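You operate a simulated robot arm through the tools that you are given. There is no shell and no other tool. Be economical: measure what you need, move in short steps, check, and stop when the job is done.

The job below is to be done with a simulated two-armed robot. You get a single attempt, and the scene is never put back.

Task
Wipe up the spill on the side worktop with the dishcloth and put it back.

It is judged by the outcome, as a careful person would: the job done as asked, and still so three seconds after it is handed in. It fails if anything else is knocked over, pushed out of place, dropped, spilled or broken.

Robot
Two 7-joint arms with two-finger parallel grippers on one trunk, on a base that drives. Base frame: it is fixed to the floor where the robot stands at the start and does not move with it; the origin is under the middle of the robot, x ahead of it, y to its left, z up; the surface under the hand at the start is at about z = 0.91. Readings come in m, degrees, newtons and seconds.
The left shoulder is at the start at [0.06, 0.189, 1.253], the right one opposite. With the tool pointing down near the work surface each hand reaches from about 0.1 to 0.64 m from the robot's upright axis, wherever it stands, measured 20 degrees to its own side. Payload 3.43 kg a hand.
Tool frame (each hand has its own): the origin (TCP) lies between the finger pads and is the grasp point; the fingertips stand 0.03 m ahead of it; z points along the fingers, y is the line along which they close. Largest opening 0.094 m; finger width 0.028, thickness 0.01; the body of the gripper, 0.05 by 0.096 m, starts 0.055 m behind the TCP.
Orientation is that of the tool frame in the base frame, as a unit quaternion [w, x, y, z]. With the fingers straight down and closing along the base's y, the tool's x points along the base's -x, its y along +y and its z along -z.

Tools
- The arms move only by the tool move_arm. It takes "left_plan", "right_plan" or both (then of equal length, played together; a hand with none holds still); each is a list of rows, each a list of 6 numbers: the shift along the tool's x, y, z in units of 50 mm (1.0 is 50 mm), then the turn, a rotation vector about the tool's x, y, z in units of 6 degrees (1.0 is 6 degrees). In form: [[dx, dy, dz, ax, ay, az], ...]. A call has 1 to 12 rows; each row shifts and turns the commanded pose from where the row before left it, along the tool's axes as they then stand. "left_jaw" and "right_jaw" are, for a hand that has rows, the opening, from 0 (shut) to 1 (fully open), set as the call begins (left out, the last holds). A call with a number of a shift or a turn outside -1 to 1 is refused whole. Rows are played at 5 a second. More than 0.05 m and 8.6 degrees between two rows, or a gripper value outside its range, and nothing of the call is played. Where a pose cannot be reached the arm comes as near as it can. A force on the tool above 40 N (or 10 N above the force at the start of the call, whichever is more), or a blocked arm, ends the call early, and 0.2 s more pass. Each finger travels about 0.153 m/s and halts on what it meets, pressing with about 29 N; the grip force reading is that of the motor and also rises with nothing between the fingers. The clock runs only during rows and for 0.2 s after the last one: add rows that do not move to give the fingers time. It gives the time, the measured TCP pose, the force on the tool (base axes), the opening and the grip force at its end, in the units of the frame above (readings bear some noise), with the torque about the TCP (base axes, N m) and any sound that the robot's microphone picked up, and new pictures: "pictures" is both (left out), scene, wrist or none (wrist: the cameras of the hands that moved).
- Cameras (640 x 400 px; columns grow to the right, rows downward): "scene" is now at [0.0004, -0.0182, 1.7875]; the picture's right is [-0.30, -0.95, 0.00], its down [-0.85, 0.27, -0.46] and it looks along [0.44, -0.14, -0.89] (base axes); focal length 278 px, centre (320, 200). "left" rides on the left gripper at [0.076, -0.014, -0.103] in its tool frame; the picture's right is [0.18, 0.98, 0.00], its down [-0.75, 0.14, -0.64] and it looks along [-0.63, 0.12, 0.77] (tool axes); focal length 243 px, centre (320, 200). "right" rides on the right gripper at [0.076, 0.014, -0.103] in its tool frame; the picture's right is [-0.18, 0.98, 0.00], its down [-0.75, -0.14, -0.64] and it looks along [-0.63, -0.12, 0.77] (tool axes); focal length 243 px, centre (320, 200). There is no depth. A picture from a camera that has moved, and an enlarged one, comes with that camera's place and axes in the base frame and with its lens.
- slide_trunk(by): slides the trunk up (or, below 0, down) by that many m; the arms and the scene camera ride with it, the base frame stays. It gives what a move gives, with no picture.
- base_move(legs): drives the robot by 1 to 6 legs, each [ahead, left, turn to the left] in m, m and degrees, along the robot's own axes; the way and the turn of a leg run together, so that a leg with both is an arc; at most 1.5 m and 180 degrees a leg. The arms and the cameras ride along, it lands a little off, and it stops where it bumps. It gives what a move gives, and a new picture of the scene camera.
- turn_head(pan, tilt): turns the head with the scene camera to pan (to the left, within 86 degrees either way) and tilt (down, from -29 to 69), counted from straight ahead of the robot. It gives what a move gives, and a new picture of the scene camera.
- enlarge(camera, box): a new picture of the part [left, top, right, bottom] of that camera's present view, enlarged. The clock stands still meanwhile.
- close_job(): hands the job in; it is judged then, once.

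Go step by step. Nothing tells you exact positions but the pictures and the camera data: compare them with the known pose of the tool, close in by small moves and look again before you grip or let go. The budget is 120 turns and 260 pictures, counting those below and the enlarged ones. Unless the task says otherwise, let go and move clear before handing in, and close with one line.

The tools are called after ">>>" by a JSON object that holds its "name" and its "arguments". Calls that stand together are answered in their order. move_arm: Moves the arms, as the interface text tells. Its arguments: {"type":"object","properties":{"left_plan":{"type":"array"},"left_jaw":{"type":"number"},"right_plan":{"type":"array"},"right_jaw":{"type":"number"},"pictures":{"type":"string","enum":["both","scene","wrist","none"]}},"required":[]} The other tools are called the same way: slide_trunk (by) slides the trunk up or down; base_move (legs) drives the base; turn_head (pan, tilt) turns the head that bears the scene camera; enlarge (camera, box) takes an enlarged picture of a part of a camera's view; close_job () hands the job in.

At the start:

```text
t: 0.0
left_ee_pos: [0.4108, 0.0378, 1.1499]
left_tool_rot: [0.001, 0.0, 1.0, 0.0]
left_force: [0.8, 1.4, -0.3]
left_torque: [-0.02, -0.01, 0.01]
left_grip_width: 0.094
left_finger_force: 0.1
right_ee_pos: [0.3195, -0.2599, 1.1844]
right_tool_rot: [0.0, 0.0, 1.0, 0.0]
right_force: [-0.7, -0.4, -0.4]
right_torque: [0.03, -0.01, -0.03]
right_grip_width: 0.094
right_finger_force: 0.0
trunk travel left (down, up): [-0.925, 0.065]
robot x, y, heading: [0.001, 0.0016, 0.1]
head pan, tilt: [-17.7, 62.7]
```

scene: 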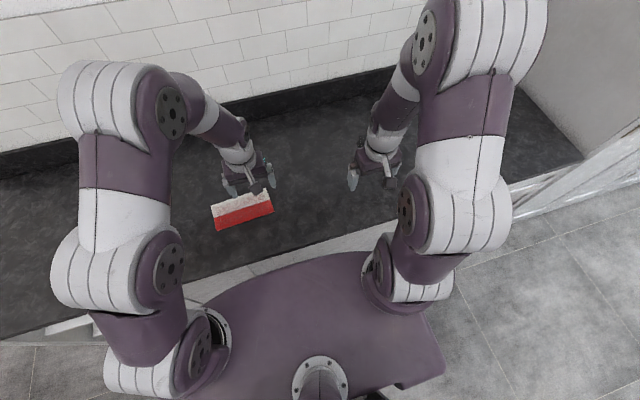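
right: 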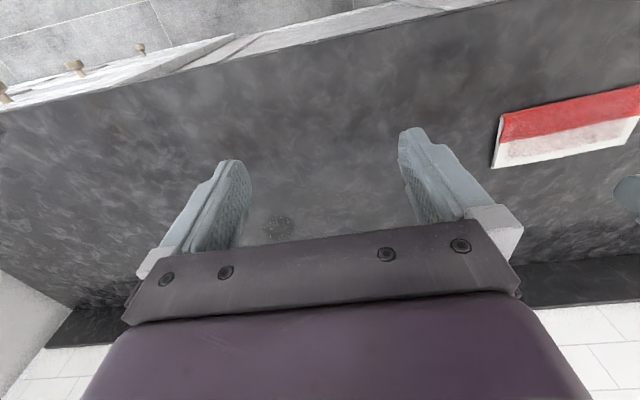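
left: 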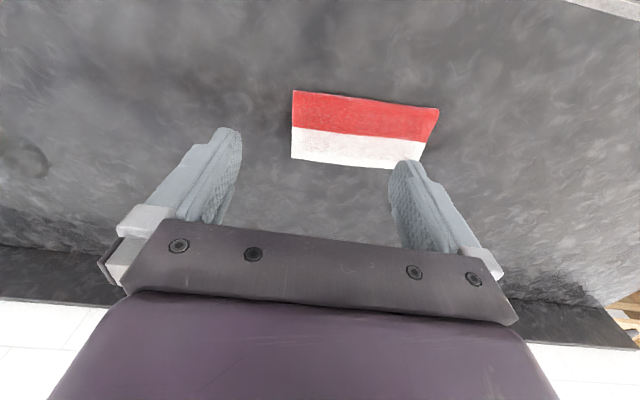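

The red and white cloth lies on the worktop ahead. I don't see the spill clearly yet, so I look around to both sides.

>>> {"name": "turn_head", "arguments": {"pan": 70, "tilt": 35}}

>>> {"name": "turn_head", "arguments": {"pan": -70, "tilt": 35}}

>>> {"name": "turn_head", "arguments": {"pan": 0, "tilt": 40}}

```text
t: 1.6
left_ee_pos: [0.4124, 0.0381, 1.1488]
left_tool_rot: [0.0, 0.0, 1.0, 0.0]
left_force: [0.1, -0.4, -0.3]
left_torque: [0.02, 0.02, 0.01]
left_grip_width: 0.094
left_finger_force: 0.1
right_ee_pos: [0.3198, -0.2601, 1.1842]
right_tool_rot: [0.001, 0.0, 1.0, 0.0]
right_force: [-0.5, -0.5, 0.0]
right_torque: [0.04, 0.0, 0.01]
right_grip_width: 0.0938
right_finger_force: 0.2
trunk travel left (down, up): [-0.925, 0.065]
robot x, y, heading: [-0.0041, 0.0025, -0.2]
head pan, tilt: [70.0, 35.0]
camera scene: at [-0.03, 0.0839, 1.8249], right [0.94, -0.34, 0.0], down [-0.2, -0.54, -0.82], along [0.28, 0.77, -0.57], focal length 278 px, centre (320, 200)
```

scene: 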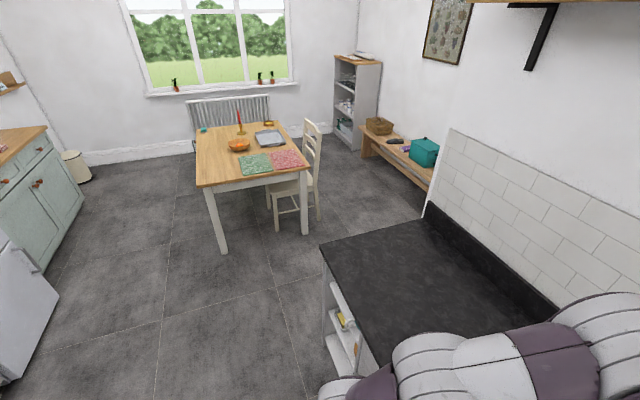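

```text
t: 3.9
left_ee_pos: [0.4111, 0.037, 1.1497]
left_tool_rot: [0.0, 0.0, 1.0, 0.0]
left_force: [-0.5, -0.1, 0.5]
left_torque: [0.04, -0.03, 0.01]
left_grip_width: 0.094
left_finger_force: 0.0
right_ee_pos: [0.3207, -0.2594, 1.1849]
right_tool_rot: [0.0, 0.001, 1.0, 0.0]
right_force: [-0.2, -0.5, -1.1]
right_torque: [-0.02, -0.02, 0.01]
right_grip_width: 0.0941
right_finger_force: 0.0
trunk travel left (down, up): [-0.925, 0.065]
robot x, y, heading: [-0.0023, -0.0027, -0.0]
head pan, tilt: [-70.0, 35.0]
camera scene: at [-0.03, -0.0816, 1.8249], right [-0.94, -0.34, 0.0], down [-0.2, 0.54, -0.82], along [0.28, -0.77, -0.57], focal length 278 px, centre (320, 200)
```

scene: 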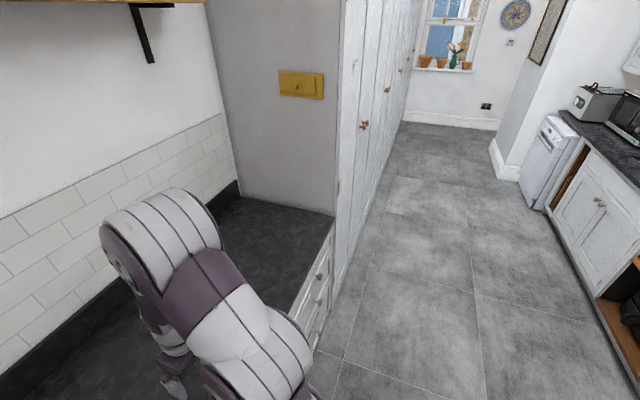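

```text
t: 5.3
left_ee_pos: [0.4108, 0.0379, 1.1497]
left_tool_rot: [0.001, 0.0, 1.0, 0.0]
left_force: [-0.4, -0.4, 0.5]
left_torque: [0.0, 0.02, -0.02]
left_grip_width: 0.0939
left_finger_force: 0.0
right_ee_pos: [0.3208, -0.26, 1.185]
right_tool_rot: [0.0, 0.0, 1.0, 0.0]
right_force: [-0.3, -0.1, -0.9]
right_torque: [0.02, 0.03, 0.01]
right_grip_width: 0.0941
right_finger_force: 0.1
trunk travel left (down, up): [-0.925, 0.065]
robot x, y, heading: [-0.001, -0.0043, 0.1]
head pan, tilt: [0.0, 40.0]
camera scene: at [0.0249, 0.001, 1.8173], right [0.0, -1.0, 0.0], down [-0.64, 0.0, -0.77], along [0.77, 0.0, -0.64], focal length 278 px, centre (320, 200)
```

scene: 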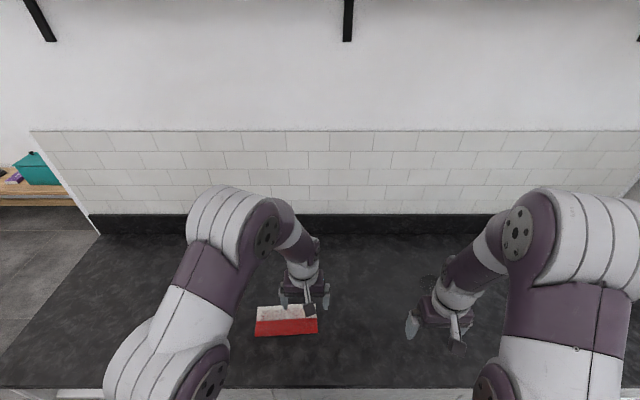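

The cloth is near [0.47, 0.12]. Both wrist cameras show a dark spot near [0.61, -0.40], probably the spill, so I enlarge both.

>>> {"name": "enlarge", "arguments": {"camera": "right", "box": [220, 160, 380, 260]}}

>>> {"name": "enlarge", "arguments": {"camera": "left", "box": [260, 60, 460, 185]}}

>>> {"name": "enlarge", "arguments": {"camera": "left", "box": [0, 90, 160, 190]}}

>>> {"name": "turn_head", "arguments": {"pan": -30, "tilt": 50}}

```text
4.00 times, centred on (300, 210) of right
camera zoom: at [0.2449, -0.246, 1.2862], right [0.18, 0.98, 0.0], down [0.75, -0.14, 0.64], along [0.63, -0.12, -0.77], focal length 970 px, centre (400, 160)
```

zoom: 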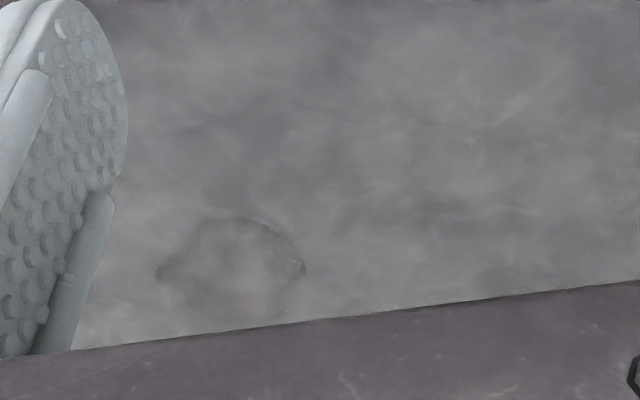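

```text
3.20 times, centred on (360, 122) of left
camera zoom: at [0.3359, 0.0246, 1.2516], right [-0.18, 0.98, 0.0], down [0.75, 0.14, 0.64], along [0.63, 0.12, -0.77], focal length 776 px, centre (192, 448)
```

zoom: 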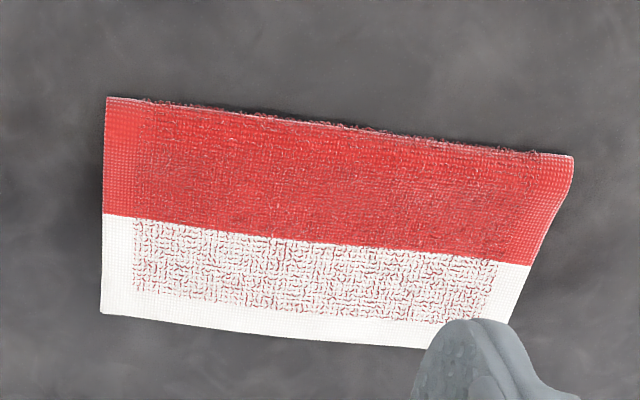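

```text
4.00 times, centred on (80, 140) of left
camera zoom: at [0.3359, 0.0246, 1.2516], right [-0.18, 0.98, 0.0], down [0.75, 0.14, 0.64], along [0.63, 0.12, -0.77], focal length 970 px, centre (1280, 440)
```

zoom: 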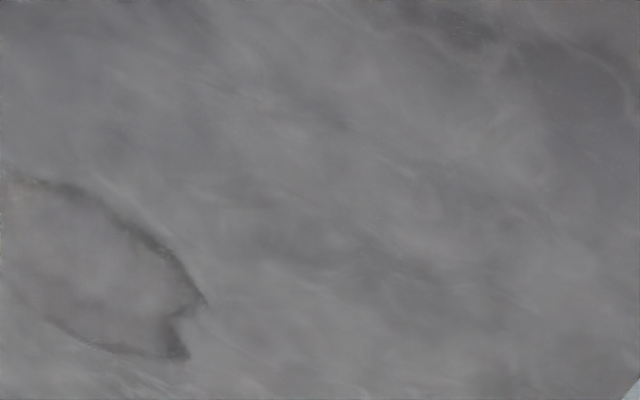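

```text
t: 6.2
left_ee_pos: [0.4105, 0.0381, 1.1498]
left_tool_rot: [0.0, 0.0, 1.0, -0.001]
left_force: [-0.9, 0.8, -0.2]
left_torque: [0.0, 0.01, 0.0]
left_grip_width: 0.094
left_finger_force: 0.1
right_ee_pos: [0.3193, -0.2591, 1.1851]
right_tool_rot: [0.0, 0.0, 1.0, 0.0]
right_force: [-0.8, -0.6, -0.6]
right_torque: [0.01, 0.0, -0.02]
right_grip_width: 0.0938
right_finger_force: 0.2
trunk travel left (down, up): [-0.925, 0.065]
robot x, y, heading: [-0.0017, -0.0003, -0.2]
head pan, tilt: [-30.0, 50.0]
camera scene: at [0.0066, -0.0373, 1.8032], right [-0.5, -0.87, 0.0], down [-0.66, 0.38, -0.64], along [0.56, -0.32, -0.77], focal length 278 px, centre (320, 200)
```

scene: 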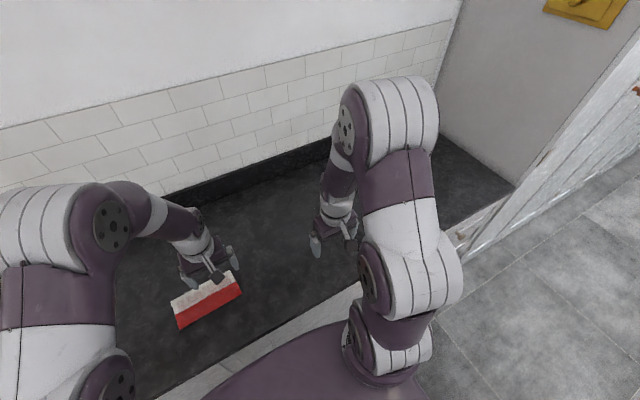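

The spill spans about x 0.575–0.665 and y -0.455 to -0.365. The folded cloth spans about x 0.43–0.53 and y 0.01–0.215. I move the left hand over the cloth centre.

>>> {"name": "move_arm", "arguments": {"left_plan": [[-0.46, 0.51, 0.8, 0, 0, 0], [-0.46, 0.51, 0.8, 0, 0, 0], [-0.46, 0.51, 0.8, 0, 0, 0], [0, 0, 0, 0, 0, 0]], "pictures": "wrist"}}

>>> {"name": "turn_head", "arguments": {"pan": 5, "tilt": 60}}

```text
refused: row 1 steps farther than a row can; nothing moved
```

```text
t: 7.2
left_ee_pos: [0.4111, 0.0381, 1.1493]
left_tool_rot: [0.0, 0.0, 1.0, 0.0]
left_force: [0.8, -0.3, -0.1]
left_torque: [-0.02, -0.03, 0.01]
left_grip_width: 0.094
left_finger_force: 0.1
right_ee_pos: [0.3207, -0.2602, 1.1849]
right_tool_rot: [0.0, -0.001, 1.0, 0.001]
right_force: [-0.1, 0.0, -0.4]
right_torque: [-0.01, -0.02, 0.0]
right_grip_width: 0.0943
right_finger_force: 0.0
trunk travel left (down, up): [-0.925, 0.065]
robot x, y, heading: [0.0, -0.001, 0.2]
head pan, tilt: [5.0, 60.0]
camera scene: at [0.0062, 0.0068, 1.7906], right [0.09, -1.0, 0.0], down [-0.86, -0.07, -0.5], along [0.5, 0.04, -0.87], focal length 278 px, centre (320, 200)
```

scene: 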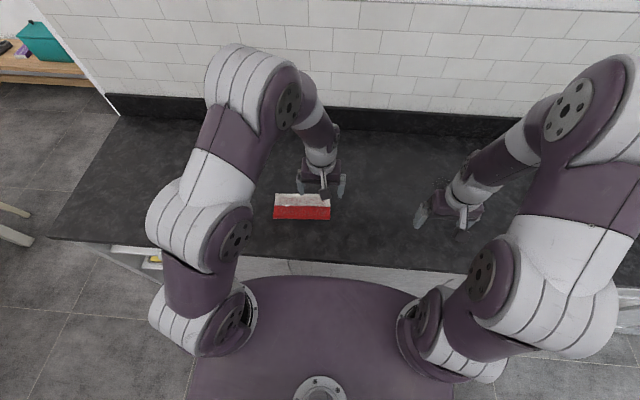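

The shift in one row is limited to 50 mm in total, so I use smaller rows.

>>> {"name": "move_arm", "arguments": {"left_plan": [[-0.46, 0.51, 0.6, 0, 0, 0], [-0.46, 0.51, 0.6, 0, 0, 0], [-0.46, 0.51, 0.6, 0, 0, 0], [0, 0, 0.8, 0, 0, 0], [0, 0, 0, 0, 0, 0]], "pictures": "wrist"}}

```text
t: 8.4
left_ee_pos: [0.4797, 0.1117, 1.017]
left_tool_rot: [-0.001, 0.001, 1.0, 0.0]
left_force: [1.0, -0.3, 0.6]
left_torque: [0.01, 0.01, 0.02]
left_grip_width: 0.094
left_finger_force: 0.0
right_ee_pos: [0.3207, -0.2615, 1.1851]
right_tool_rot: [0.0, 0.0, 1.0, 0.0]
right_force: [-0.3, -0.3, -0.2]
right_torque: [0.0, -0.02, 0.02]
right_grip_width: 0.094
right_finger_force: 0.0
trunk travel left (down, up): [-0.925, 0.065]
robot x, y, heading: [-0.0008, -0.002, -0.0]
head pan, tilt: [5.0, 60.0]
camera left: at [0.4048, 0.0992, 1.1196], right [-0.18, 0.98, 0.0], down [0.75, 0.14, 0.64], along [0.63, 0.12, -0.77], focal length 243 px, centre (320, 200)
```

left: 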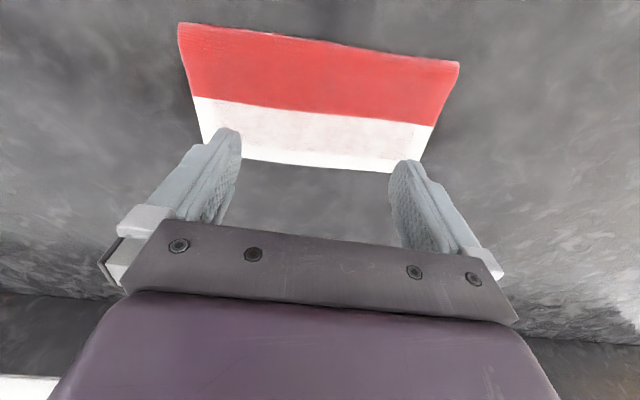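

The hand is centred over the cloth, so I descend slowly until contact with the jaws open.

>>> {"name": "move_arm", "arguments": {"left_plan": [[0, 0, 0.6, 0, 0, 0], [0, 0, 0.5, 0, 0, 0], [0, 0, 0.2, 0, 0, 0], [0, 0, 0, 0, 0, 0]], "pictures": "wrist"}}

```text
t: 9.4
left_ee_pos: [0.4802, 0.1129, 0.9539]
left_tool_rot: [0.0, 0.0, 1.0, -0.001]
left_force: [0.0, -0.4, 0.6]
left_torque: [-0.02, -0.03, 0.02]
left_grip_width: 0.0939
left_finger_force: 0.0
right_ee_pos: [0.3192, -0.2607, 1.1838]
right_tool_rot: [0.0, 0.0, 1.0, 0.001]
right_force: [0.5, -0.6, 0.1]
right_torque: [-0.04, 0.0, -0.02]
right_grip_width: 0.0942
right_finger_force: 0.0
trunk travel left (down, up): [-0.925, 0.065]
robot x, y, heading: [0.0026, 0.001, -0.1]
head pan, tilt: [5.0, 60.0]
camera left: at [0.4051, 0.0994, 1.0555], right [-0.18, 0.98, 0.0], down [0.75, 0.14, 0.64], along [0.63, 0.12, -0.77], focal length 243 px, centre (320, 200)
```

left: 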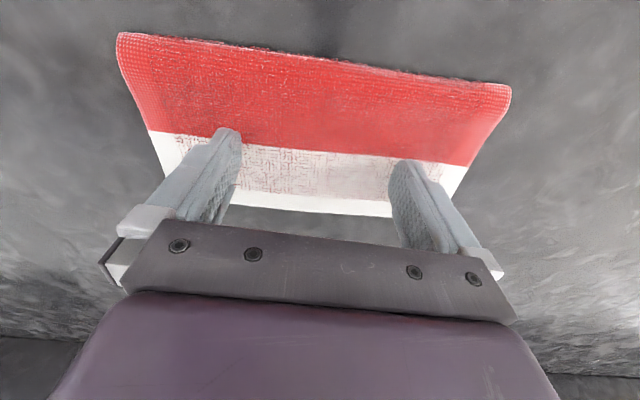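

No contact yet with the tips at about z 0.924. I go down in smaller steps.

>>> {"name": "move_arm", "arguments": {"left_plan": [[0, 0, 0.08, 0, 0, 0], [0, 0, 0.06, 0, 0, 0], [0, 0, 0, 0, 0, 0]], "pictures": "none"}}

>>> {"name": "move_arm", "arguments": {"left_plan": [[0, 0, 0.06, 0, 0, 0], [0, 0, 0, 0, 0, 0]], "pictures": "none"}}

```text
t: 10.2
left_ee_pos: [0.4803, 0.1132, 0.9475]
left_tool_rot: [0.001, 0.0, 1.0, 0.0]
left_force: [0.3, -1.6, 4.3]
left_torque: [-0.02, 0.01, 0.04]
left_grip_width: 0.0939
left_finger_force: 0.2
right_ee_pos: [0.3197, -0.2607, 1.1839]
right_tool_rot: [-0.001, 0.0, 1.0, 0.0]
right_force: [-0.6, 0.1, 0.1]
right_torque: [0.03, 0.01, -0.01]
right_grip_width: 0.0938
right_finger_force: 0.0
trunk travel left (down, up): [-0.925, 0.065]
robot x, y, heading: [0.0006, -0.0015, -0.0]
head pan, tilt: [5.0, 60.0]
```

```text
t: 10.8
left_ee_pos: [0.4806, 0.1138, 0.9454]
left_tool_rot: [0.002, 0.0, 1.0, 0.0]
left_force: [1.3, -1.8, 16.1]
left_torque: [0.05, -0.05, -0.01]
left_grip_width: 0.0935
left_finger_force: 0.0
right_ee_pos: [0.3195, -0.2603, 1.1848]
right_tool_rot: [0.001, 0.0, 1.0, -0.001]
right_force: [0.3, -0.6, -0.2]
right_torque: [0.0, -0.03, 0.02]
right_grip_width: 0.0942
right_finger_force: 0.2
trunk travel left (down, up): [-0.925, 0.065]
robot x, y, heading: [-0.0018, -0.0017, 0.1]
head pan, tilt: [5.0, 60.0]
```

Contact at about 16 N. Now I close the jaws to pinch the cloth.

>>> {"name": "move_arm", "arguments": {"left_plan": [[0, 0, 0, 0, 0, 0], [0, 0, 0, 0, 0, 0], [0, 0, 0, 0, 0, 0], [0, 0, 0, 0, 0, 0]], "left_jaw": 0, "pictures": "wrist"}}

```text
t: 11.8
left_ee_pos: [0.4774, 0.1139, 0.9455]
left_tool_rot: [0.001, 0.0, 1.0, 0.0]
left_force: [-0.4, 1.2, 21.4]
left_torque: [0.04, -0.02, 0.05]
left_grip_width: 0.0151
left_finger_force: 29.3
right_ee_pos: [0.3196, -0.2604, 1.1844]
right_tool_rot: [0.001, 0.001, 1.0, 0.001]
right_force: [0.5, 0.5, -0.3]
right_torque: [-0.02, 0.01, 0.0]
right_grip_width: 0.094
right_finger_force: 0.0
trunk travel left (down, up): [-0.925, 0.065]
robot x, y, heading: [0.0006, -0.0019, -0.2]
head pan, tilt: [5.0, 60.0]
camera left: at [0.403, 0.1007, 1.0475], right [-0.18, 0.98, 0.0], down [0.75, 0.14, 0.64], along [0.63, 0.12, -0.77], focal length 243 px, centre (320, 200)
```

left: 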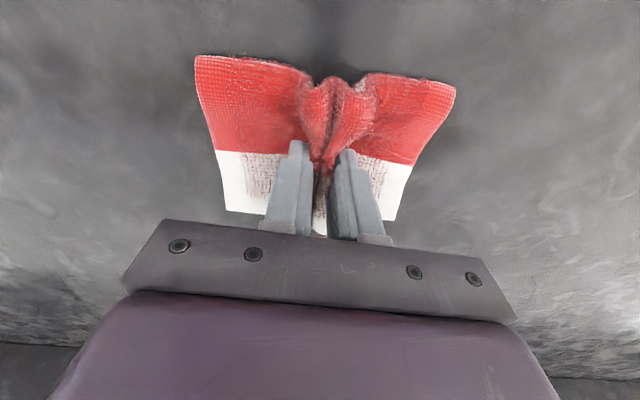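

The cloth has bunched and is held at 15 mm width. I lift it.

>>> {"name": "move_arm", "arguments": {"left_plan": [[0, 0, -0.5, 0, 0, 0], [0, 0, -0.7, 0, 0, 0], [0, 0, -0.8, 0, 0, 0], [0, 0, -0.8, 0, 0, 0], [0, 0, 0, 0, 0, 0]]}}

```text
t: 13.0
left_ee_pos: [0.4779, 0.1144, 1.0852]
left_tool_rot: [0.0, 0.001, 1.0, -0.001]
left_force: [-0.2, 0.5, -0.6]
left_torque: [-0.02, 0.02, 0.0]
left_grip_width: 0.0144
left_finger_force: 29.2
right_ee_pos: [0.3204, -0.2591, 1.1847]
right_tool_rot: [0.0, 0.0, 1.0, 0.0]
right_force: [-0.2, 0.1, 0.5]
right_torque: [0.02, 0.0, -0.01]
right_grip_width: 0.094
right_finger_force: 0.1
trunk travel left (down, up): [-0.925, 0.065]
robot x, y, heading: [0.0042, -0.0012, 0.1]
head pan, tilt: [5.0, 60.0]
camera scene: at [0.0064, 0.007, 1.7906], right [0.09, -1.0, 0.0], down [-0.86, -0.08, -0.5], along [0.5, 0.04, -0.87], focal length 278 px, centre (320, 200)
camera left: at [0.4039, 0.101, 1.1883], right [-0.18, 0.98, 0.0], down [0.75, 0.14, 0.64], along [0.63, 0.12, -0.77], focal length 243 px, centre (320, 200)
```

scene: 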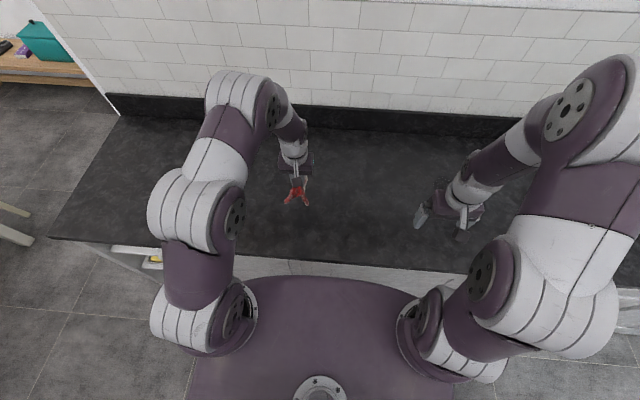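
left: 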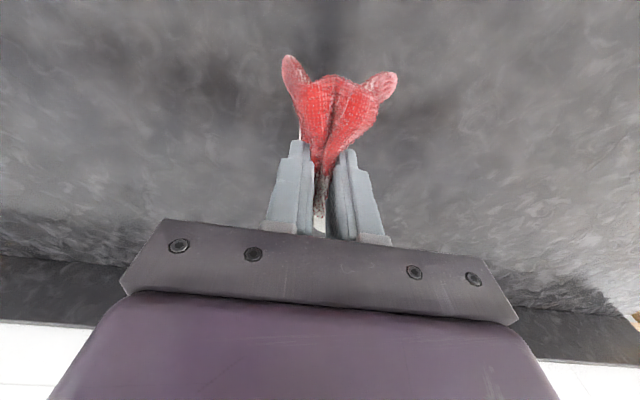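

The cloth hangs securely. I drive the base to the right with the hand raised, then check the surroundings.

>>> {"name": "base_move", "arguments": {"legs": [[0, -0.48, 0]]}}

>>> {"name": "turn_head", "arguments": {"pan": -45, "tilt": 50}}

>>> {"name": "turn_head", "arguments": {"pan": 8, "tilt": 55}}

```text
t: 15.9
left_ee_pos: [0.4794, -0.3619, 1.086]
left_tool_rot: [0.0, -0.001, 1.0, 0.0]
left_force: [-0.8, 0.5, -0.5]
left_torque: [-0.03, 0.01, 0.01]
left_grip_width: 0.0147
left_finger_force: 28.3
right_ee_pos: [0.3207, -0.7363, 1.1853]
right_tool_rot: [0.001, -0.002, 1.0, -0.001]
right_force: [-0.9, 0.0, 0.1]
right_torque: [-0.04, 0.03, 0.0]
right_grip_width: 0.094
right_finger_force: 0.1
trunk travel left (down, up): [-0.925, 0.065]
robot x, y, heading: [-0.0019, -0.4797, 0.0]
head pan, tilt: [5.0, 60.0]
camera scene: at [0.007, -0.4698, 1.7906], right [0.09, -1.0, 0.0], down [-0.86, -0.08, -0.5], along [0.5, 0.04, -0.87], focal length 278 px, centre (320, 200)
```

scene: 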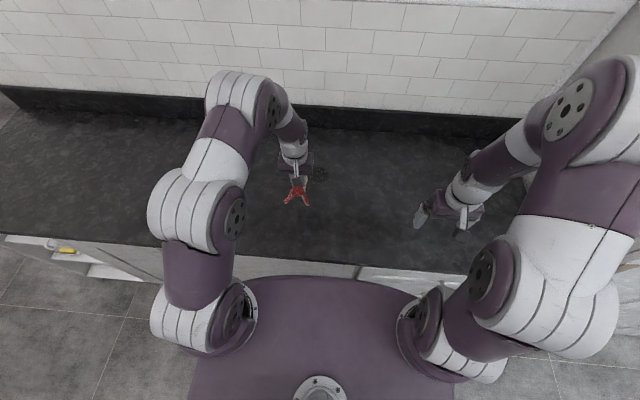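

```text
t: 17.1
left_ee_pos: [0.4797, -0.3618, 1.0854]
left_tool_rot: [0.0, -0.002, 1.0, 0.0]
left_force: [0.3, -0.2, 0.2]
left_torque: [-0.01, 0.0, 0.01]
left_grip_width: 0.0144
left_finger_force: 28.6
right_ee_pos: [0.323, -0.7376, 1.1843]
right_tool_rot: [0.0, -0.002, 1.0, 0.0]
right_force: [0.9, 1.2, -0.1]
right_torque: [0.01, 0.04, -0.06]
right_grip_width: 0.094
right_finger_force: 0.0
trunk travel left (down, up): [-0.925, 0.065]
robot x, y, heading: [0.0023, -0.4806, 0.2]
head pan, tilt: [-45.0, 50.0]
camera scene: at [-0.0046, -0.5313, 1.8031], right [-0.7, -0.71, 0.0], down [-0.54, 0.54, -0.64], along [0.46, -0.45, -0.77], focal length 278 px, centre (320, 200)
```

scene: 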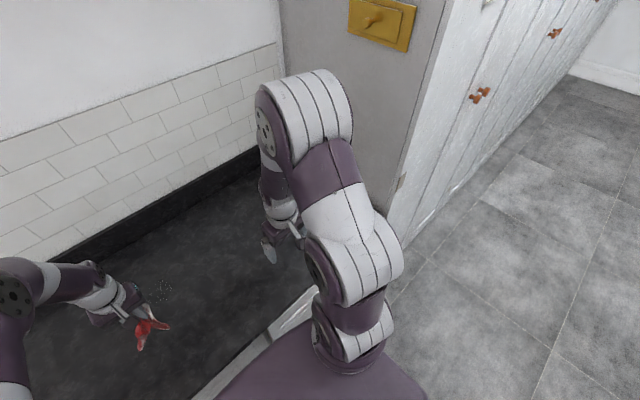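

```text
t: 18.3
left_ee_pos: [0.4793, -0.3624, 1.086]
left_tool_rot: [0.0, -0.001, 1.0, 0.0]
left_force: [0.3, 0.0, -0.7]
left_torque: [-0.01, 0.0, -0.03]
left_grip_width: 0.0143
left_finger_force: 29.1
right_ee_pos: [0.3221, -0.7366, 1.1843]
right_tool_rot: [0.0, -0.002, 1.0, 0.001]
right_force: [0.8, -1.5, -0.5]
right_torque: [-0.01, -0.05, 0.01]
right_grip_width: 0.094
right_finger_force: 0.2
trunk travel left (down, up): [-0.925, 0.065]
robot x, y, heading: [-0.0013, -0.4789, 0.4]
head pan, tilt: [8.0, 55.0]
camera scene: at [0.0121, -0.4672, 1.7966], right [0.14, -0.99, 0.0], down [-0.81, -0.12, -0.57], along [0.57, 0.08, -0.82], focal length 278 px, centre (320, 200)
```

scene: 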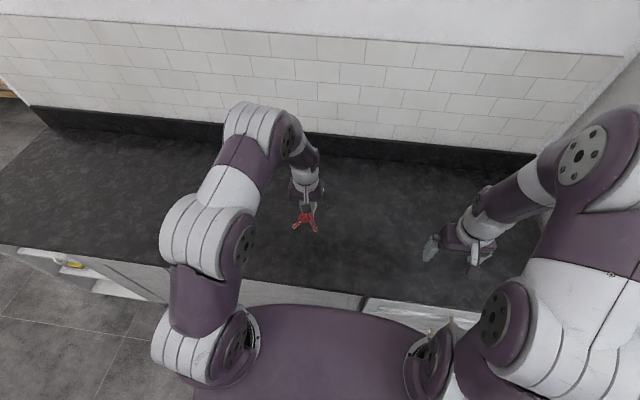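

The robot is clear of the cupboard. I check the spill view and test the left hand's forward reach above the counter.

>>> {"name": "enlarge", "arguments": {"camera": "scene", "box": [260, 150, 400, 238]}}

>>> {"name": "move_arm", "arguments": {"left_plan": [[-0.9, -0.2, 0, 0, 0, 0], [-0.9, -0.2, 0.2, 0, 0, 0], [-0.9, -0.2, 0.2, 0, 0, 0], [-0.9, -0.2, 0.2, 0, 0, 0], [0, 0, 0, 0, 0, 0]]}}

```text
4.55 times, centred on (330, 194) of scene
camera zoom: at [0.0121, -0.4672, 1.7966], right [0.14, -0.99, 0.0], down [-0.81, -0.12, -0.57], along [0.57, 0.08, -0.82], focal length 1261 px, centre (274, 227)
```

zoom: 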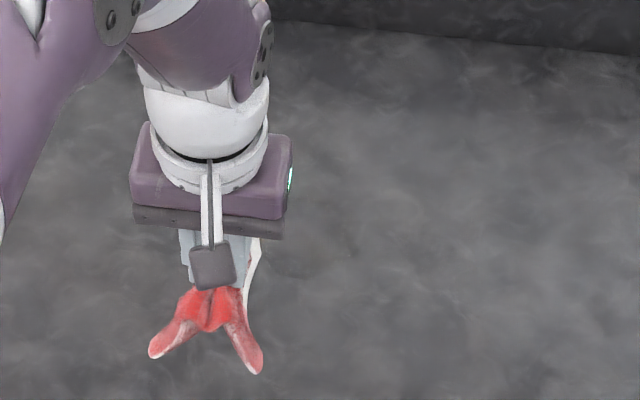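

```text
t: 19.5
left_ee_pos: [0.6087, -0.3924, 1.0614]
left_tool_rot: [0.0, -0.002, 1.0, 0.0]
left_force: [-1.0, 0.3, 0.4]
left_torque: [-0.04, 0.02, -0.05]
left_grip_width: 0.0144
left_finger_force: 29.0
left hand out of reach, approached as far as the arm can: row 3, 4
right_ee_pos: [0.3223, -0.7374, 1.1853]
right_tool_rot: [0.0, -0.002, 1.0, -0.001]
right_force: [-0.6, -0.3, 0.1]
right_torque: [0.01, 0.0, -0.08]
right_grip_width: 0.0938
right_finger_force: 0.0
trunk travel left (down, up): [-0.925, 0.065]
robot x, y, heading: [0.0002, -0.4794, 0.3]
head pan, tilt: [8.0, 55.0]
camera scene: at [0.0118, -0.4672, 1.7966], right [0.14, -0.99, 0.0], down [-0.81, -0.12, -0.57], along [0.57, 0.08, -0.82], focal length 278 px, centre (320, 200)
camera left: at [0.5342, -0.4066, 1.1637], right [-0.19, 0.98, 0.0], down [0.75, 0.14, 0.64], along [0.63, 0.12, -0.77], focal length 243 px, centre (320, 200)
```

scene: 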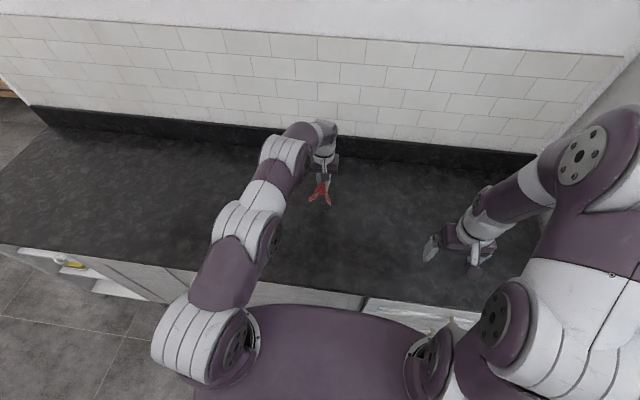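
left: 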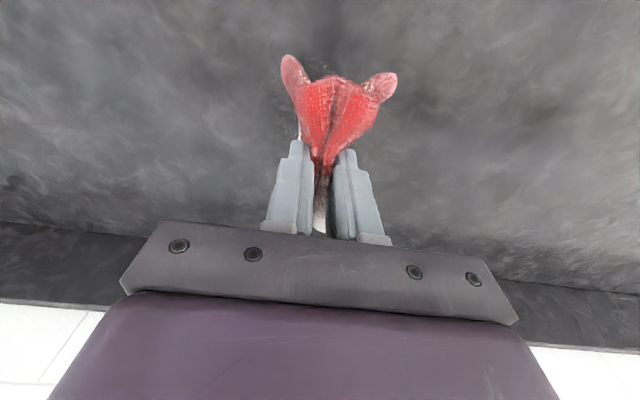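

The arm reaches about x 0.61 vertically, a little short. Before driving closer, I check the gap to the counter front.

>>> {"name": "turn_head", "arguments": {"pan": -10, "tilt": 69}}

>>> {"name": "enlarge", "arguments": {"camera": "right", "box": [0, 0, 640, 400]}}

```text
t: 20.3
left_ee_pos: [0.6091, -0.3923, 1.0633]
left_tool_rot: [0.0, -0.003, 1.0, 0.0]
left_force: [-0.5, 0.9, -0.1]
left_torque: [-0.05, -0.01, 0.0]
left_grip_width: 0.0142
left_finger_force: 28.7
right_ee_pos: [0.3224, -0.7366, 1.1854]
right_tool_rot: [-0.001, -0.002, 1.0, 0.0]
right_force: [0.3, 0.2, -0.4]
right_torque: [0.01, 0.0, -0.02]
right_grip_width: 0.0939
right_finger_force: 0.0
trunk travel left (down, up): [-0.925, 0.065]
robot x, y, heading: [-0.0009, -0.481, 0.1]
head pan, tilt: [-10.0, 68.8]
camera scene: at [-0.0038, -0.4869, 1.7812], right [-0.17, -0.99, 0.0], down [-0.92, 0.16, -0.36], along [0.36, -0.06, -0.93], focal length 278 px, centre (320, 200)
```

scene: 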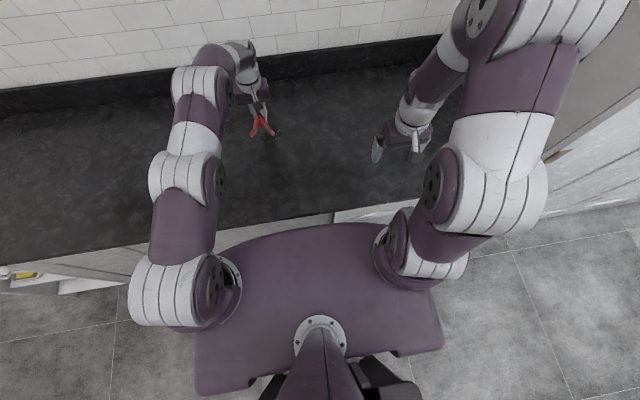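

```text
1.00 times, centred on (320, 200) of right (not enlarged: the box is as wide or as high as the picture)
camera zoom: at [0.2469, -0.7235, 1.2862], right [0.18, 0.98, 0.0], down [0.75, -0.14, 0.64], along [0.63, -0.12, -0.77], focal length 243 px, centre (320, 200)
```

zoom: 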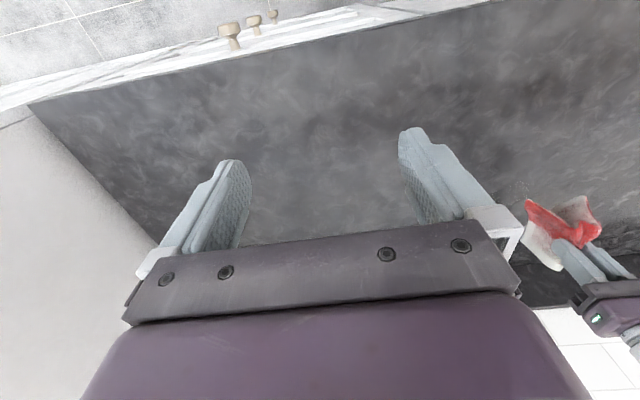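

Drawer knobs stick out in front of the base, so I won't drive closer. Instead I tilt the hand so the fingers point forward, which extends the reach.

>>> {"name": "move_arm", "arguments": {"left_plan": [[0, 0, 0, 0, -1, 0], [0, 0, 0, 0, -1, 0], [0, 0, 0, 0, -1, 0], [0, 0, 0, 0, -1, 0], [0, 0, 0, 0, 0, 0]], "pictures": "scene"}}

```text
t: 21.5
left_ee_pos: [0.6086, -0.3911, 1.0627]
left_tool_rot: [0.208, -0.001, 0.978, 0.0]
left_force: [-0.8, -0.5, -0.7]
left_torque: [-0.01, -0.01, 0.01]
left_grip_width: 0.0142
left_finger_force: 28.6
right_ee_pos: [0.3216, -0.7373, 1.1869]
right_tool_rot: [0.0, -0.002, 1.0, 0.0]
right_force: [0.2, 0.6, 0.0]
right_torque: [-0.01, 0.0, -0.02]
right_grip_width: 0.0941
right_finger_force: 0.1
trunk travel left (down, up): [-0.925, 0.065]
robot x, y, heading: [-0.0001, -0.4794, 0.2]
head pan, tilt: [-10.0, 68.8]
camera scene: at [-0.0039, -0.487, 1.7812], right [-0.17, -0.99, 0.0], down [-0.92, 0.16, -0.36], along [0.36, -0.06, -0.93], focal length 278 px, centre (320, 200)
```

scene: 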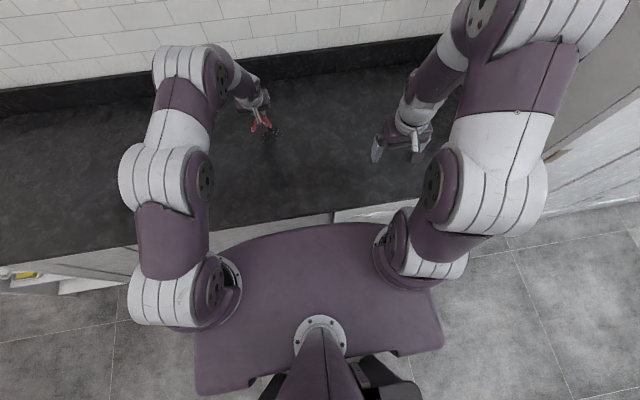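

The tilt works, with the fingers now pointing forward and down. I lower the cloth to the near-left part of the spill.

>>> {"name": "move_arm", "arguments": {"left_plan": [[0.53, 0.17, 0.48, 0, 0, 0], [0.53, 0.17, 0.48, 0, 0, 0], [0.53, 0.17, 0.48, 0, 0, 0], [0.081, 0, 0.183, 0, 0, 0], [0, 0, 0, 0, 0, 0]], "pictures": "both"}}

```text
t: 22.7
left_ee_pos: [0.5649, -0.3679, 0.9559]
left_tool_rot: [0.207, -0.001, 0.978, 0.001]
left_force: [0.4, 0.9, 0.2]
left_torque: [0.02, 0.05, -0.01]
left_grip_width: 0.0144
left_finger_force: 29.4
right_ee_pos: [0.322, -0.7385, 1.1863]
right_tool_rot: [0.001, -0.002, 1.0, 0.0]
right_force: [0.7, -0.2, 0.3]
right_torque: [-0.03, 0.0, -0.02]
right_grip_width: 0.0937
right_finger_force: 0.0
trunk travel left (down, up): [-0.925, 0.065]
robot x, y, heading: [-0.002, -0.4787, 0.1]
head pan, tilt: [-10.0, 68.8]
camera scene: at [-0.0044, -0.4871, 1.7812], right [-0.17, -0.99, 0.0], down [-0.92, 0.16, -0.36], along [0.36, -0.06, -0.93], focal length 278 px, centre (320, 200)
camera left: at [0.4542, -0.3804, 1.0182], right [-0.17, 0.98, -0.07], down [0.43, 0.14, 0.89], along [0.89, 0.12, -0.44], focal length 243 px, centre (320, 200)
```

scene: 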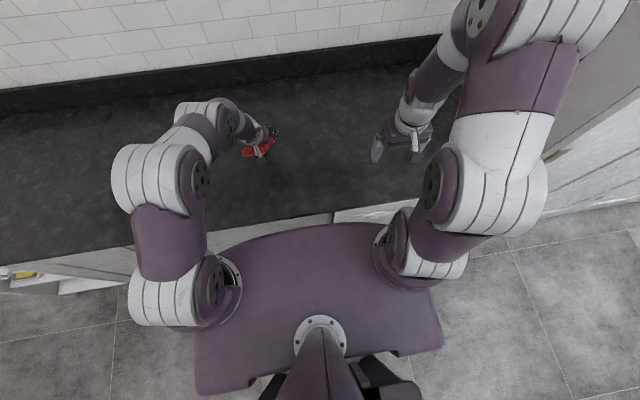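
left: 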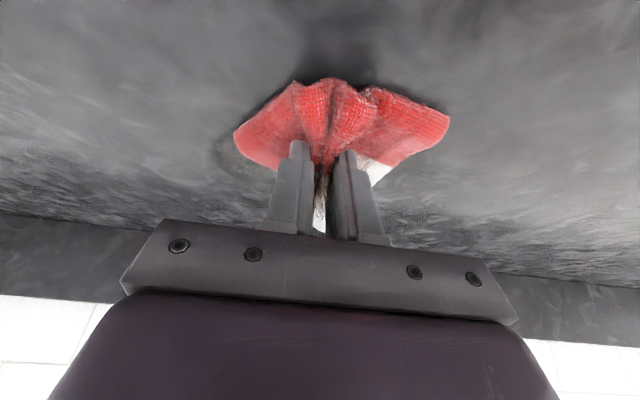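

The cloth is touching down. I press a little and check the force.

>>> {"name": "move_arm", "arguments": {"left_plan": [[0.033, 0, 0.073, 0, 0, 0], [0.024, 0, 0.055, 0, 0, 0], [0, 0, 0, 0, 0, 0]], "pictures": "none"}}

```text
t: 23.5
left_ee_pos: [0.5637, -0.3675, 0.9492]
left_tool_rot: [0.209, -0.001, 0.978, 0.001]
left_force: [-0.4, -0.7, 8.5]
left_torque: [0.0, 0.06, -0.03]
left_grip_width: 0.0145
left_finger_force: 29.3
right_ee_pos: [0.3214, -0.7373, 1.1854]
right_tool_rot: [0.0, -0.001, 1.0, -0.001]
right_force: [0.0, -0.4, -0.3]
right_torque: [0.03, 0.0, 0.01]
right_grip_width: 0.0939
right_finger_force: 0.0
trunk travel left (down, up): [-0.925, 0.065]
robot x, y, heading: [-0.0011, -0.4807, 0.1]
head pan, tilt: [-10.0, 68.8]
```

Pressing at 8.5 N. I start raster wiping, forward and back, stepping right each pass.

>>> {"name": "move_arm", "arguments": {"left_plan": [[-0.685, 0, 0.305, 0, 0, 0], [-0.685, 0, 0.305, 0, 0, 0], [-0.685, 0, 0.305, 0, 0, 0], [0, -0.5, 0, 0, 0, 0], [0.685, 0, -0.305, 0, 0, 0], [0.685, 0, -0.305, 0, 0, 0], [0.685, 0, -0.305, 0, 0, 0], [0, -0.5, 0, 0, 0, 0], [0, 0, 0, 0, 0, 0]], "pictures": "wrist"}}

```text
t: 25.5
left_ee_pos: [0.5657, -0.4186, 0.9486]
left_tool_rot: [0.209, -0.002, 0.978, 0.0]
left_force: [-0.3, 0.2, 8.2]
left_torque: [0.0, 0.01, -0.06]
left_grip_width: 0.0141
left_finger_force: 29.3
right_ee_pos: [0.322, -0.737, 1.1836]
right_tool_rot: [0.0, -0.002, 1.0, 0.0]
right_force: [-0.5, 0.7, 0.0]
right_torque: [-0.01, -0.02, -0.05]
right_grip_width: 0.0939
right_finger_force: 0.1
trunk travel left (down, up): [-0.925, 0.065]
robot x, y, heading: [0.0004, -0.4798, 0.1]
head pan, tilt: [-10.0, 68.8]
camera left: at [0.4541, -0.4316, 1.011], right [-0.17, 0.98, -0.08], down [0.42, 0.14, 0.89], along [0.89, 0.12, -0.44], focal length 243 px, centre (320, 200)
```

left: 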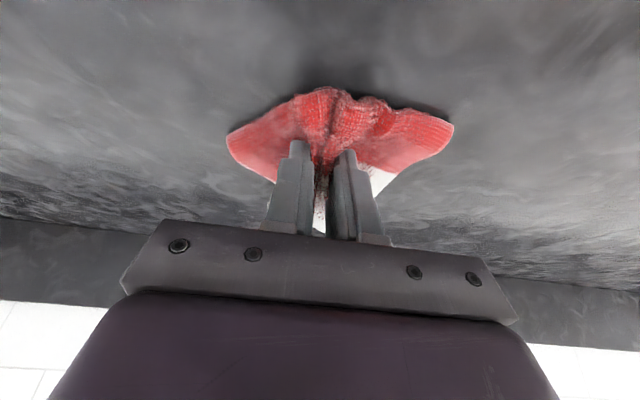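

No out-of-reach warning and the pressure is steady. I continue with the right part of the spill.

>>> {"name": "move_arm", "arguments": {"left_plan": [[-0.685, 0, 0.305, 0, 0, 0], [-0.685, 0, 0.305, 0, 0, 0], [-0.685, 0, 0.305, 0, 0, 0], [0, -0.5, 0, 0, 0, 0], [0.685, 0, -0.305, 0, 0, 0], [0.685, 0, -0.305, 0, 0, 0], [0.685, 0, -0.305, 0, 0, 0], [0, -0.5, 0, 0, 0, 0], [-0.685, 0, 0.305, 0, 0, 0], [-0.685, 0, 0.305, 0, 0, 0], [-0.685, 0, 0.305, 0, 0, 0], [0, 0, 0, 0, 0, 0]], "pictures": "none"}}

>>> {"name": "move_arm", "arguments": {"left_plan": [[0, 0.8, 0, 0, 0, 0], [0, 0.8, 0, 0, 0, 0], [0, 0.8, 0, 0, 0, 0], [0.457, 0, -0.203, 0, 0, 0], [0, -0.8, 0, 0, 0, 0], [0, -0.8, 0, 0, 0, 0], [0, -0.8, 0, 0, 0, 0], [0.457, 0, -0.203, 0, 0, 0], [0, 0.8, 0, 0, 0, 0], [0, 0.8, 0, 0, 0, 0], [0, 0.8, 0, 0, 0, 0], [0, 0, 0, 0, 0, 0]], "pictures": "none"}}

>>> {"name": "move_arm", "arguments": {"left_plan": [[0.457, 0, -0.203, 0, 0, 0], [0, -0.8, 0, 0, 0, 0], [0, -0.8, 0, 0, 0, 0], [0, -0.8, 0, 0, 0, 0], [0.457, 0, -0.203, 0, 0, 0], [0, 0.8, 0, 0, 0, 0], [0, 0.8, 0, 0, 0, 0], [0, 0.8, 0, 0, 0, 0], [0, 0, 0, 0, 0, 0]], "pictures": "none"}}

```text
t: 28.1
left_ee_pos: [0.6695, -0.467, 0.952]
left_tool_rot: [0.207, -0.002, 0.978, 0.001]
left_force: [0.0, 0.5, 0.5]
left_torque: [0.01, 0.0, -0.03]
left_grip_width: 0.0142
left_finger_force: 28.7
left hand out of reach, approached as far as the arm can: row 11
right_ee_pos: [0.3231, -0.7374, 1.1841]
right_tool_rot: [0.0, -0.002, 1.0, 0.0]
right_force: [-0.5, 0.4, -0.8]
right_torque: [0.01, 0.0, 0.02]
right_grip_width: 0.094
right_finger_force: 0.1
trunk travel left (down, up): [-0.925, 0.065]
robot x, y, heading: [-0.0035, -0.4766, 0.0]
head pan, tilt: [-10.0, 68.8]
```

```text
t: 30.7
left_ee_pos: [0.6191, -0.3443, 0.9527]
left_tool_rot: [0.208, -0.002, 0.978, 0.0]
left_force: [1.1, 0.5, -0.3]
left_torque: [-0.04, 0.0, -0.04]
left_grip_width: 0.0144
left_finger_force: 28.8
right_ee_pos: [0.3223, -0.7378, 1.1844]
right_tool_rot: [-0.001, -0.002, 1.0, 0.0]
right_force: [0.6, 0.0, -0.8]
right_torque: [-0.01, 0.0, -0.03]
right_grip_width: 0.0941
right_finger_force: 0.1
trunk travel left (down, up): [-0.925, 0.065]
robot x, y, heading: [0.0004, -0.4748, 0.6]
head pan, tilt: [-10.0, 68.8]
```

```text
t: 32.7
left_ee_pos: [0.5685, -0.3449, 0.9533]
left_tool_rot: [0.207, -0.002, 0.978, 0.0]
left_force: [-0.9, 0.9, 0.8]
left_torque: [-0.02, 0.0, -0.06]
left_grip_width: 0.0139
left_finger_force: 28.9
right_ee_pos: [0.3219, -0.7375, 1.1835]
right_tool_rot: [0.001, -0.002, 1.0, 0.0]
right_force: [0.5, 0.1, -0.2]
right_torque: [0.01, -0.03, 0.01]
right_grip_width: 0.094
right_finger_force: 0.1
trunk travel left (down, up): [-0.925, 0.065]
robot x, y, heading: [0.0039, -0.4771, 0.1]
head pan, tilt: [-10.0, 68.8]
```

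The last passes lost pressure because the reach limit raised the commanded height. I lift away and look at the spot.

>>> {"name": "move_arm", "arguments": {"left_plan": [[0.25, 0.4, -0.66, 0, 0, 0], [0.25, 0.4, -0.66, 0, 0, 0], [0.25, 0.4, -0.66, 0, 0, 0], [0.25, 0.4, -0.66, 0, 0, 0], [0, 0, 0, 0, 0, 0]], "pictures": "wrist"}}

>>> {"name": "turn_head", "arguments": {"pan": 0, "tilt": 55}}

>>> {"name": "enlarge", "arguments": {"camera": "scene", "box": [240, 150, 400, 250]}}

```text
t: 33.9
left_ee_pos: [0.4683, -0.2665, 1.0534]
left_tool_rot: [0.208, -0.002, 0.978, 0.0]
left_force: [-0.1, -0.1, 0.4]
left_torque: [-0.02, 0.03, -0.04]
left_grip_width: 0.0143
left_finger_force: 29.4
right_ee_pos: [0.3226, -0.7369, 1.1849]
right_tool_rot: [0.0, -0.002, 1.0, 0.0]
right_force: [0.1, 0.6, -0.4]
right_torque: [0.0, 0.01, -0.02]
right_grip_width: 0.0938
right_finger_force: 0.1
trunk travel left (down, up): [-0.925, 0.065]
robot x, y, heading: [0.0028, -0.4774, 0.5]
head pan, tilt: [-10.0, 68.8]
camera left: at [0.3582, -0.2801, 1.1164], right [-0.17, 0.98, -0.07], down [0.43, 0.14, 0.89], along [0.89, 0.12, -0.44], focal length 243 px, centre (320, 200)
```

left: 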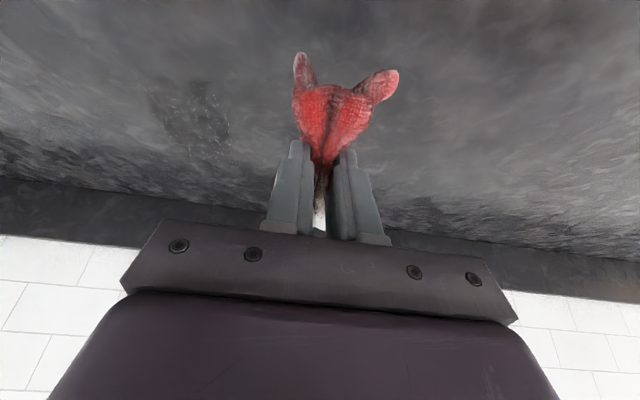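

```text
t: 34.6
left_ee_pos: [0.4685, -0.2663, 1.0543]
left_tool_rot: [0.207, -0.002, 0.978, 0.0]
left_force: [0.5, -0.5, -0.5]
left_torque: [0.0, 0.05, 0.01]
left_grip_width: 0.014
left_finger_force: 29.1
right_ee_pos: [0.3223, -0.7373, 1.1847]
right_tool_rot: [0.0, -0.002, 1.0, 0.0]
right_force: [-0.5, -0.2, -0.6]
right_torque: [-0.01, -0.01, -0.01]
right_grip_width: 0.094
right_finger_force: 0.1
trunk travel left (down, up): [-0.925, 0.065]
robot x, y, heading: [-0.0024, -0.4795, 0.3]
head pan, tilt: [0.0, 55.0]
camera scene: at [0.0131, -0.4774, 1.7966], right [0.0, -1.0, 0.0], down [-0.82, 0.0, -0.57], along [0.57, 0.0, -0.82], focal length 278 px, centre (320, 200)
```

scene: 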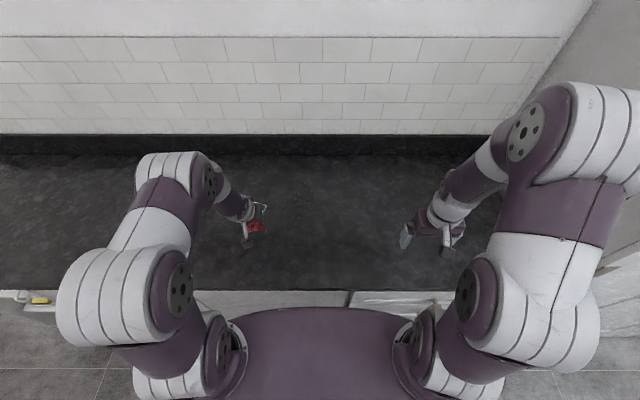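

```text
4.00 times, centred on (320, 200) of scene
camera zoom: at [0.0131, -0.4774, 1.7966], right [0.0, -1.0, 0.0], down [-0.82, 0.0, -0.57], along [0.57, 0.0, -0.82], focal length 1110 px, centre (320, 200)
```

zoom: 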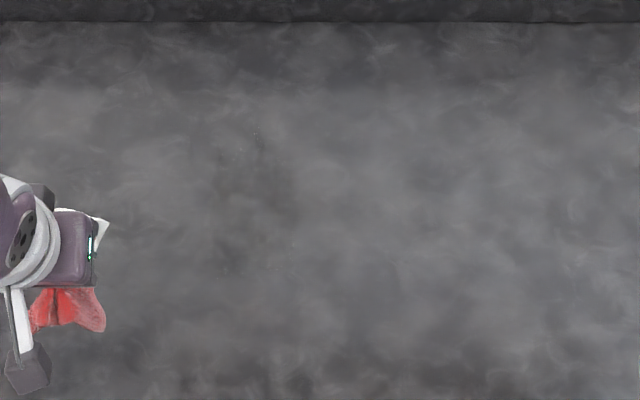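

The wrist view still shows some of the mark near (190,115), so I enlarge it.

>>> {"name": "enlarge", "arguments": {"camera": "left", "box": [110, 60, 270, 160]}}

>>> {"name": "enlarge", "arguments": {"camera": "scene", "box": [280, 175, 344, 215]}}

```text
4.00 times, centred on (190, 110) of left
camera zoom: at [0.3582, -0.2803, 1.1162], right [-0.17, 0.98, -0.07], down [0.43, 0.14, 0.89], along [0.89, 0.12, -0.44], focal length 970 px, centre (840, 560)
```

zoom: 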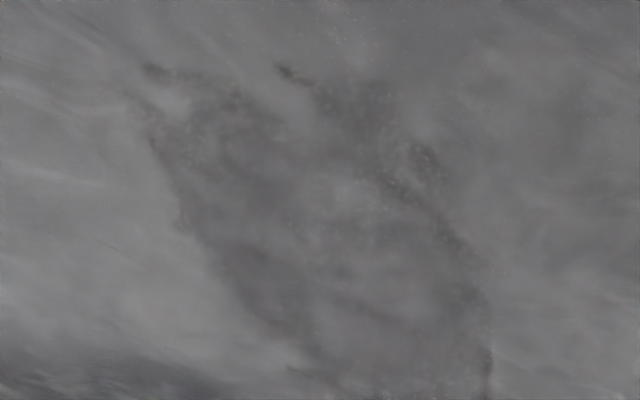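

```text
10.00 times, centred on (312, 195) of scene
camera zoom: at [0.0131, -0.4774, 1.7966], right [0.0, -1.0, 0.0], down [-0.82, 0.0, -0.57], along [0.57, 0.0, -0.82], focal length 2775 px, centre (400, 250)
```

zoom: 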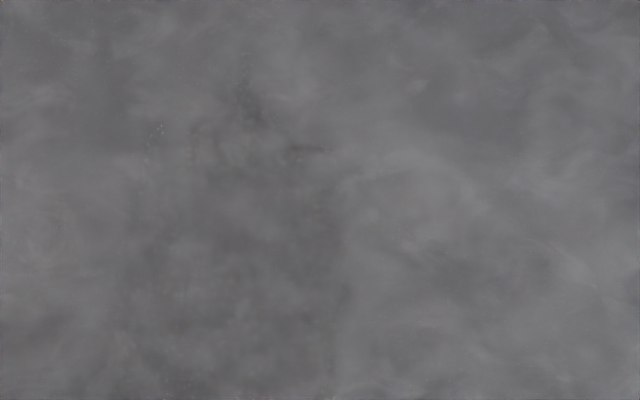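

A faint film remains over roughly x 0.55–0.69 and y -0.45 to -0.37. I tilt further for more reach and wipe again with more pressure.

>>> {"name": "move_arm", "arguments": {"left_plan": [[0, 0, 0, 0, -1, 0], [0, 0, 0, 0, -1, 0], [-0.035, -0.42, 0.607, 0, 0, 0], [-0.035, -0.42, 0.607, 0, 0, 0], [-0.035, -0.42, 0.607, 0, 0, 0], [-0.035, -0.42, 0.607, 0, 0, 0], [0, 0, 0, 0, 0, 0]], "pictures": "none"}}

>>> {"name": "move_arm", "arguments": {"left_plan": [[0.071, 0, 0.097, 0, 0, 0], [0.071, 0, 0.097, 0, 0, 0], [0, 0, 0, 0, 0, 0]], "pictures": "wrist"}}

```text
t: 36.2
left_ee_pos: [0.5433, -0.3498, 0.9614]
left_tool_rot: [0.31, -0.001, 0.951, 0.0]
left_force: [0.6, -0.5, 1.3]
left_torque: [0.0, 0.0, -0.04]
left_grip_width: 0.0141
left_finger_force: 29.2
right_ee_pos: [0.3216, -0.7363, 1.1834]
right_tool_rot: [-0.001, -0.002, 1.0, 0.0]
right_force: [0.5, -0.1, 0.6]
right_torque: [0.02, -0.02, -0.01]
right_grip_width: 0.0942
right_finger_force: 0.0
trunk travel left (down, up): [-0.925, 0.065]
robot x, y, heading: [0.0004, -0.4768, 0.1]
head pan, tilt: [0.0, 55.0]
```

```text
t: 37.0
left_ee_pos: [0.5441, -0.3499, 0.952]
left_tool_rot: [0.313, -0.003, 0.95, 0.001]
left_force: [0.2, 2.1, 28.8]
left_torque: [0.27, -0.15, -0.02]
left_grip_width: 0.014
left_finger_force: 29.2
right_ee_pos: [0.3198, -0.7384, 1.1856]
right_tool_rot: [0.002, -0.001, 1.0, -0.001]
right_force: [-1.1, 0.3, 0.3]
right_torque: [0.02, -0.01, 0.0]
right_grip_width: 0.0939
right_finger_force: 0.0
trunk travel left (down, up): [-0.925, 0.065]
robot x, y, heading: [0.0004, -0.4779, 0.2]
head pan, tilt: [0.0, 55.0]
camera left: at [0.4228, -0.3636, 0.9892], right [-0.15, 0.98, -0.11], down [0.22, 0.14, 0.96], along [0.96, 0.12, -0.24], focal length 243 px, centre (320, 200)
```

left: 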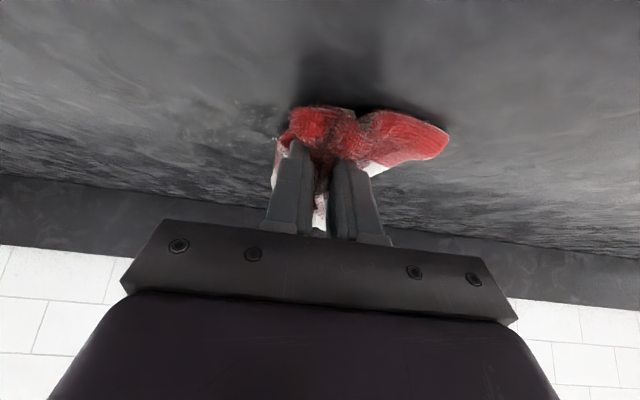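

29 N is more than needed, so I ease off 2 mm and run long strokes across the whole film.

>>> {"name": "move_arm", "arguments": {"left_plan": [[-0.0235, 0, -0.032, 0, 0, 0], [-0.607, 0, 0.441, 0, 0, 0], [-0.607, 0, 0.441, 0, 0, 0], [-0.607, 0, 0.441, 0, 0, 0], [-0.607, 0, 0.441, 0, 0, 0], [0, -0.4, 0, 0, 0, 0], [0.607, 0, -0.441, 0, 0, 0], [0.607, 0, -0.441, 0, 0, 0], [0.607, 0, -0.441, 0, 0, 0], [0.607, 0, -0.441, 0, 0, 0], [0, -0.4, 0, 0, 0, 0], [0, 0, 0, 0, 0, 0]], "pictures": "none"}}

```text
t: 39.6
left_ee_pos: [0.5372, -0.3731, 0.9489]
left_tool_rot: [0.31, -0.001, 0.951, 0.0]
left_force: [-0.3, -1.0, 3.9]
left_torque: [-0.04, -0.03, -0.04]
left_grip_width: 0.014
left_finger_force: 28.9
left hand out of reach, approached as far as the arm can: row 5, 6
right_ee_pos: [0.3211, -0.7366, 1.1855]
right_tool_rot: [0.0, -0.002, 1.0, 0.001]
right_force: [0.6, 0.1, -0.4]
right_torque: [0.02, -0.01, -0.01]
right_grip_width: 0.0939
right_finger_force: 0.0
trunk travel left (down, up): [-0.925, 0.065]
robot x, y, heading: [-0.0006, -0.4805, 0.0]
head pan, tilt: [0.0, 55.0]
```

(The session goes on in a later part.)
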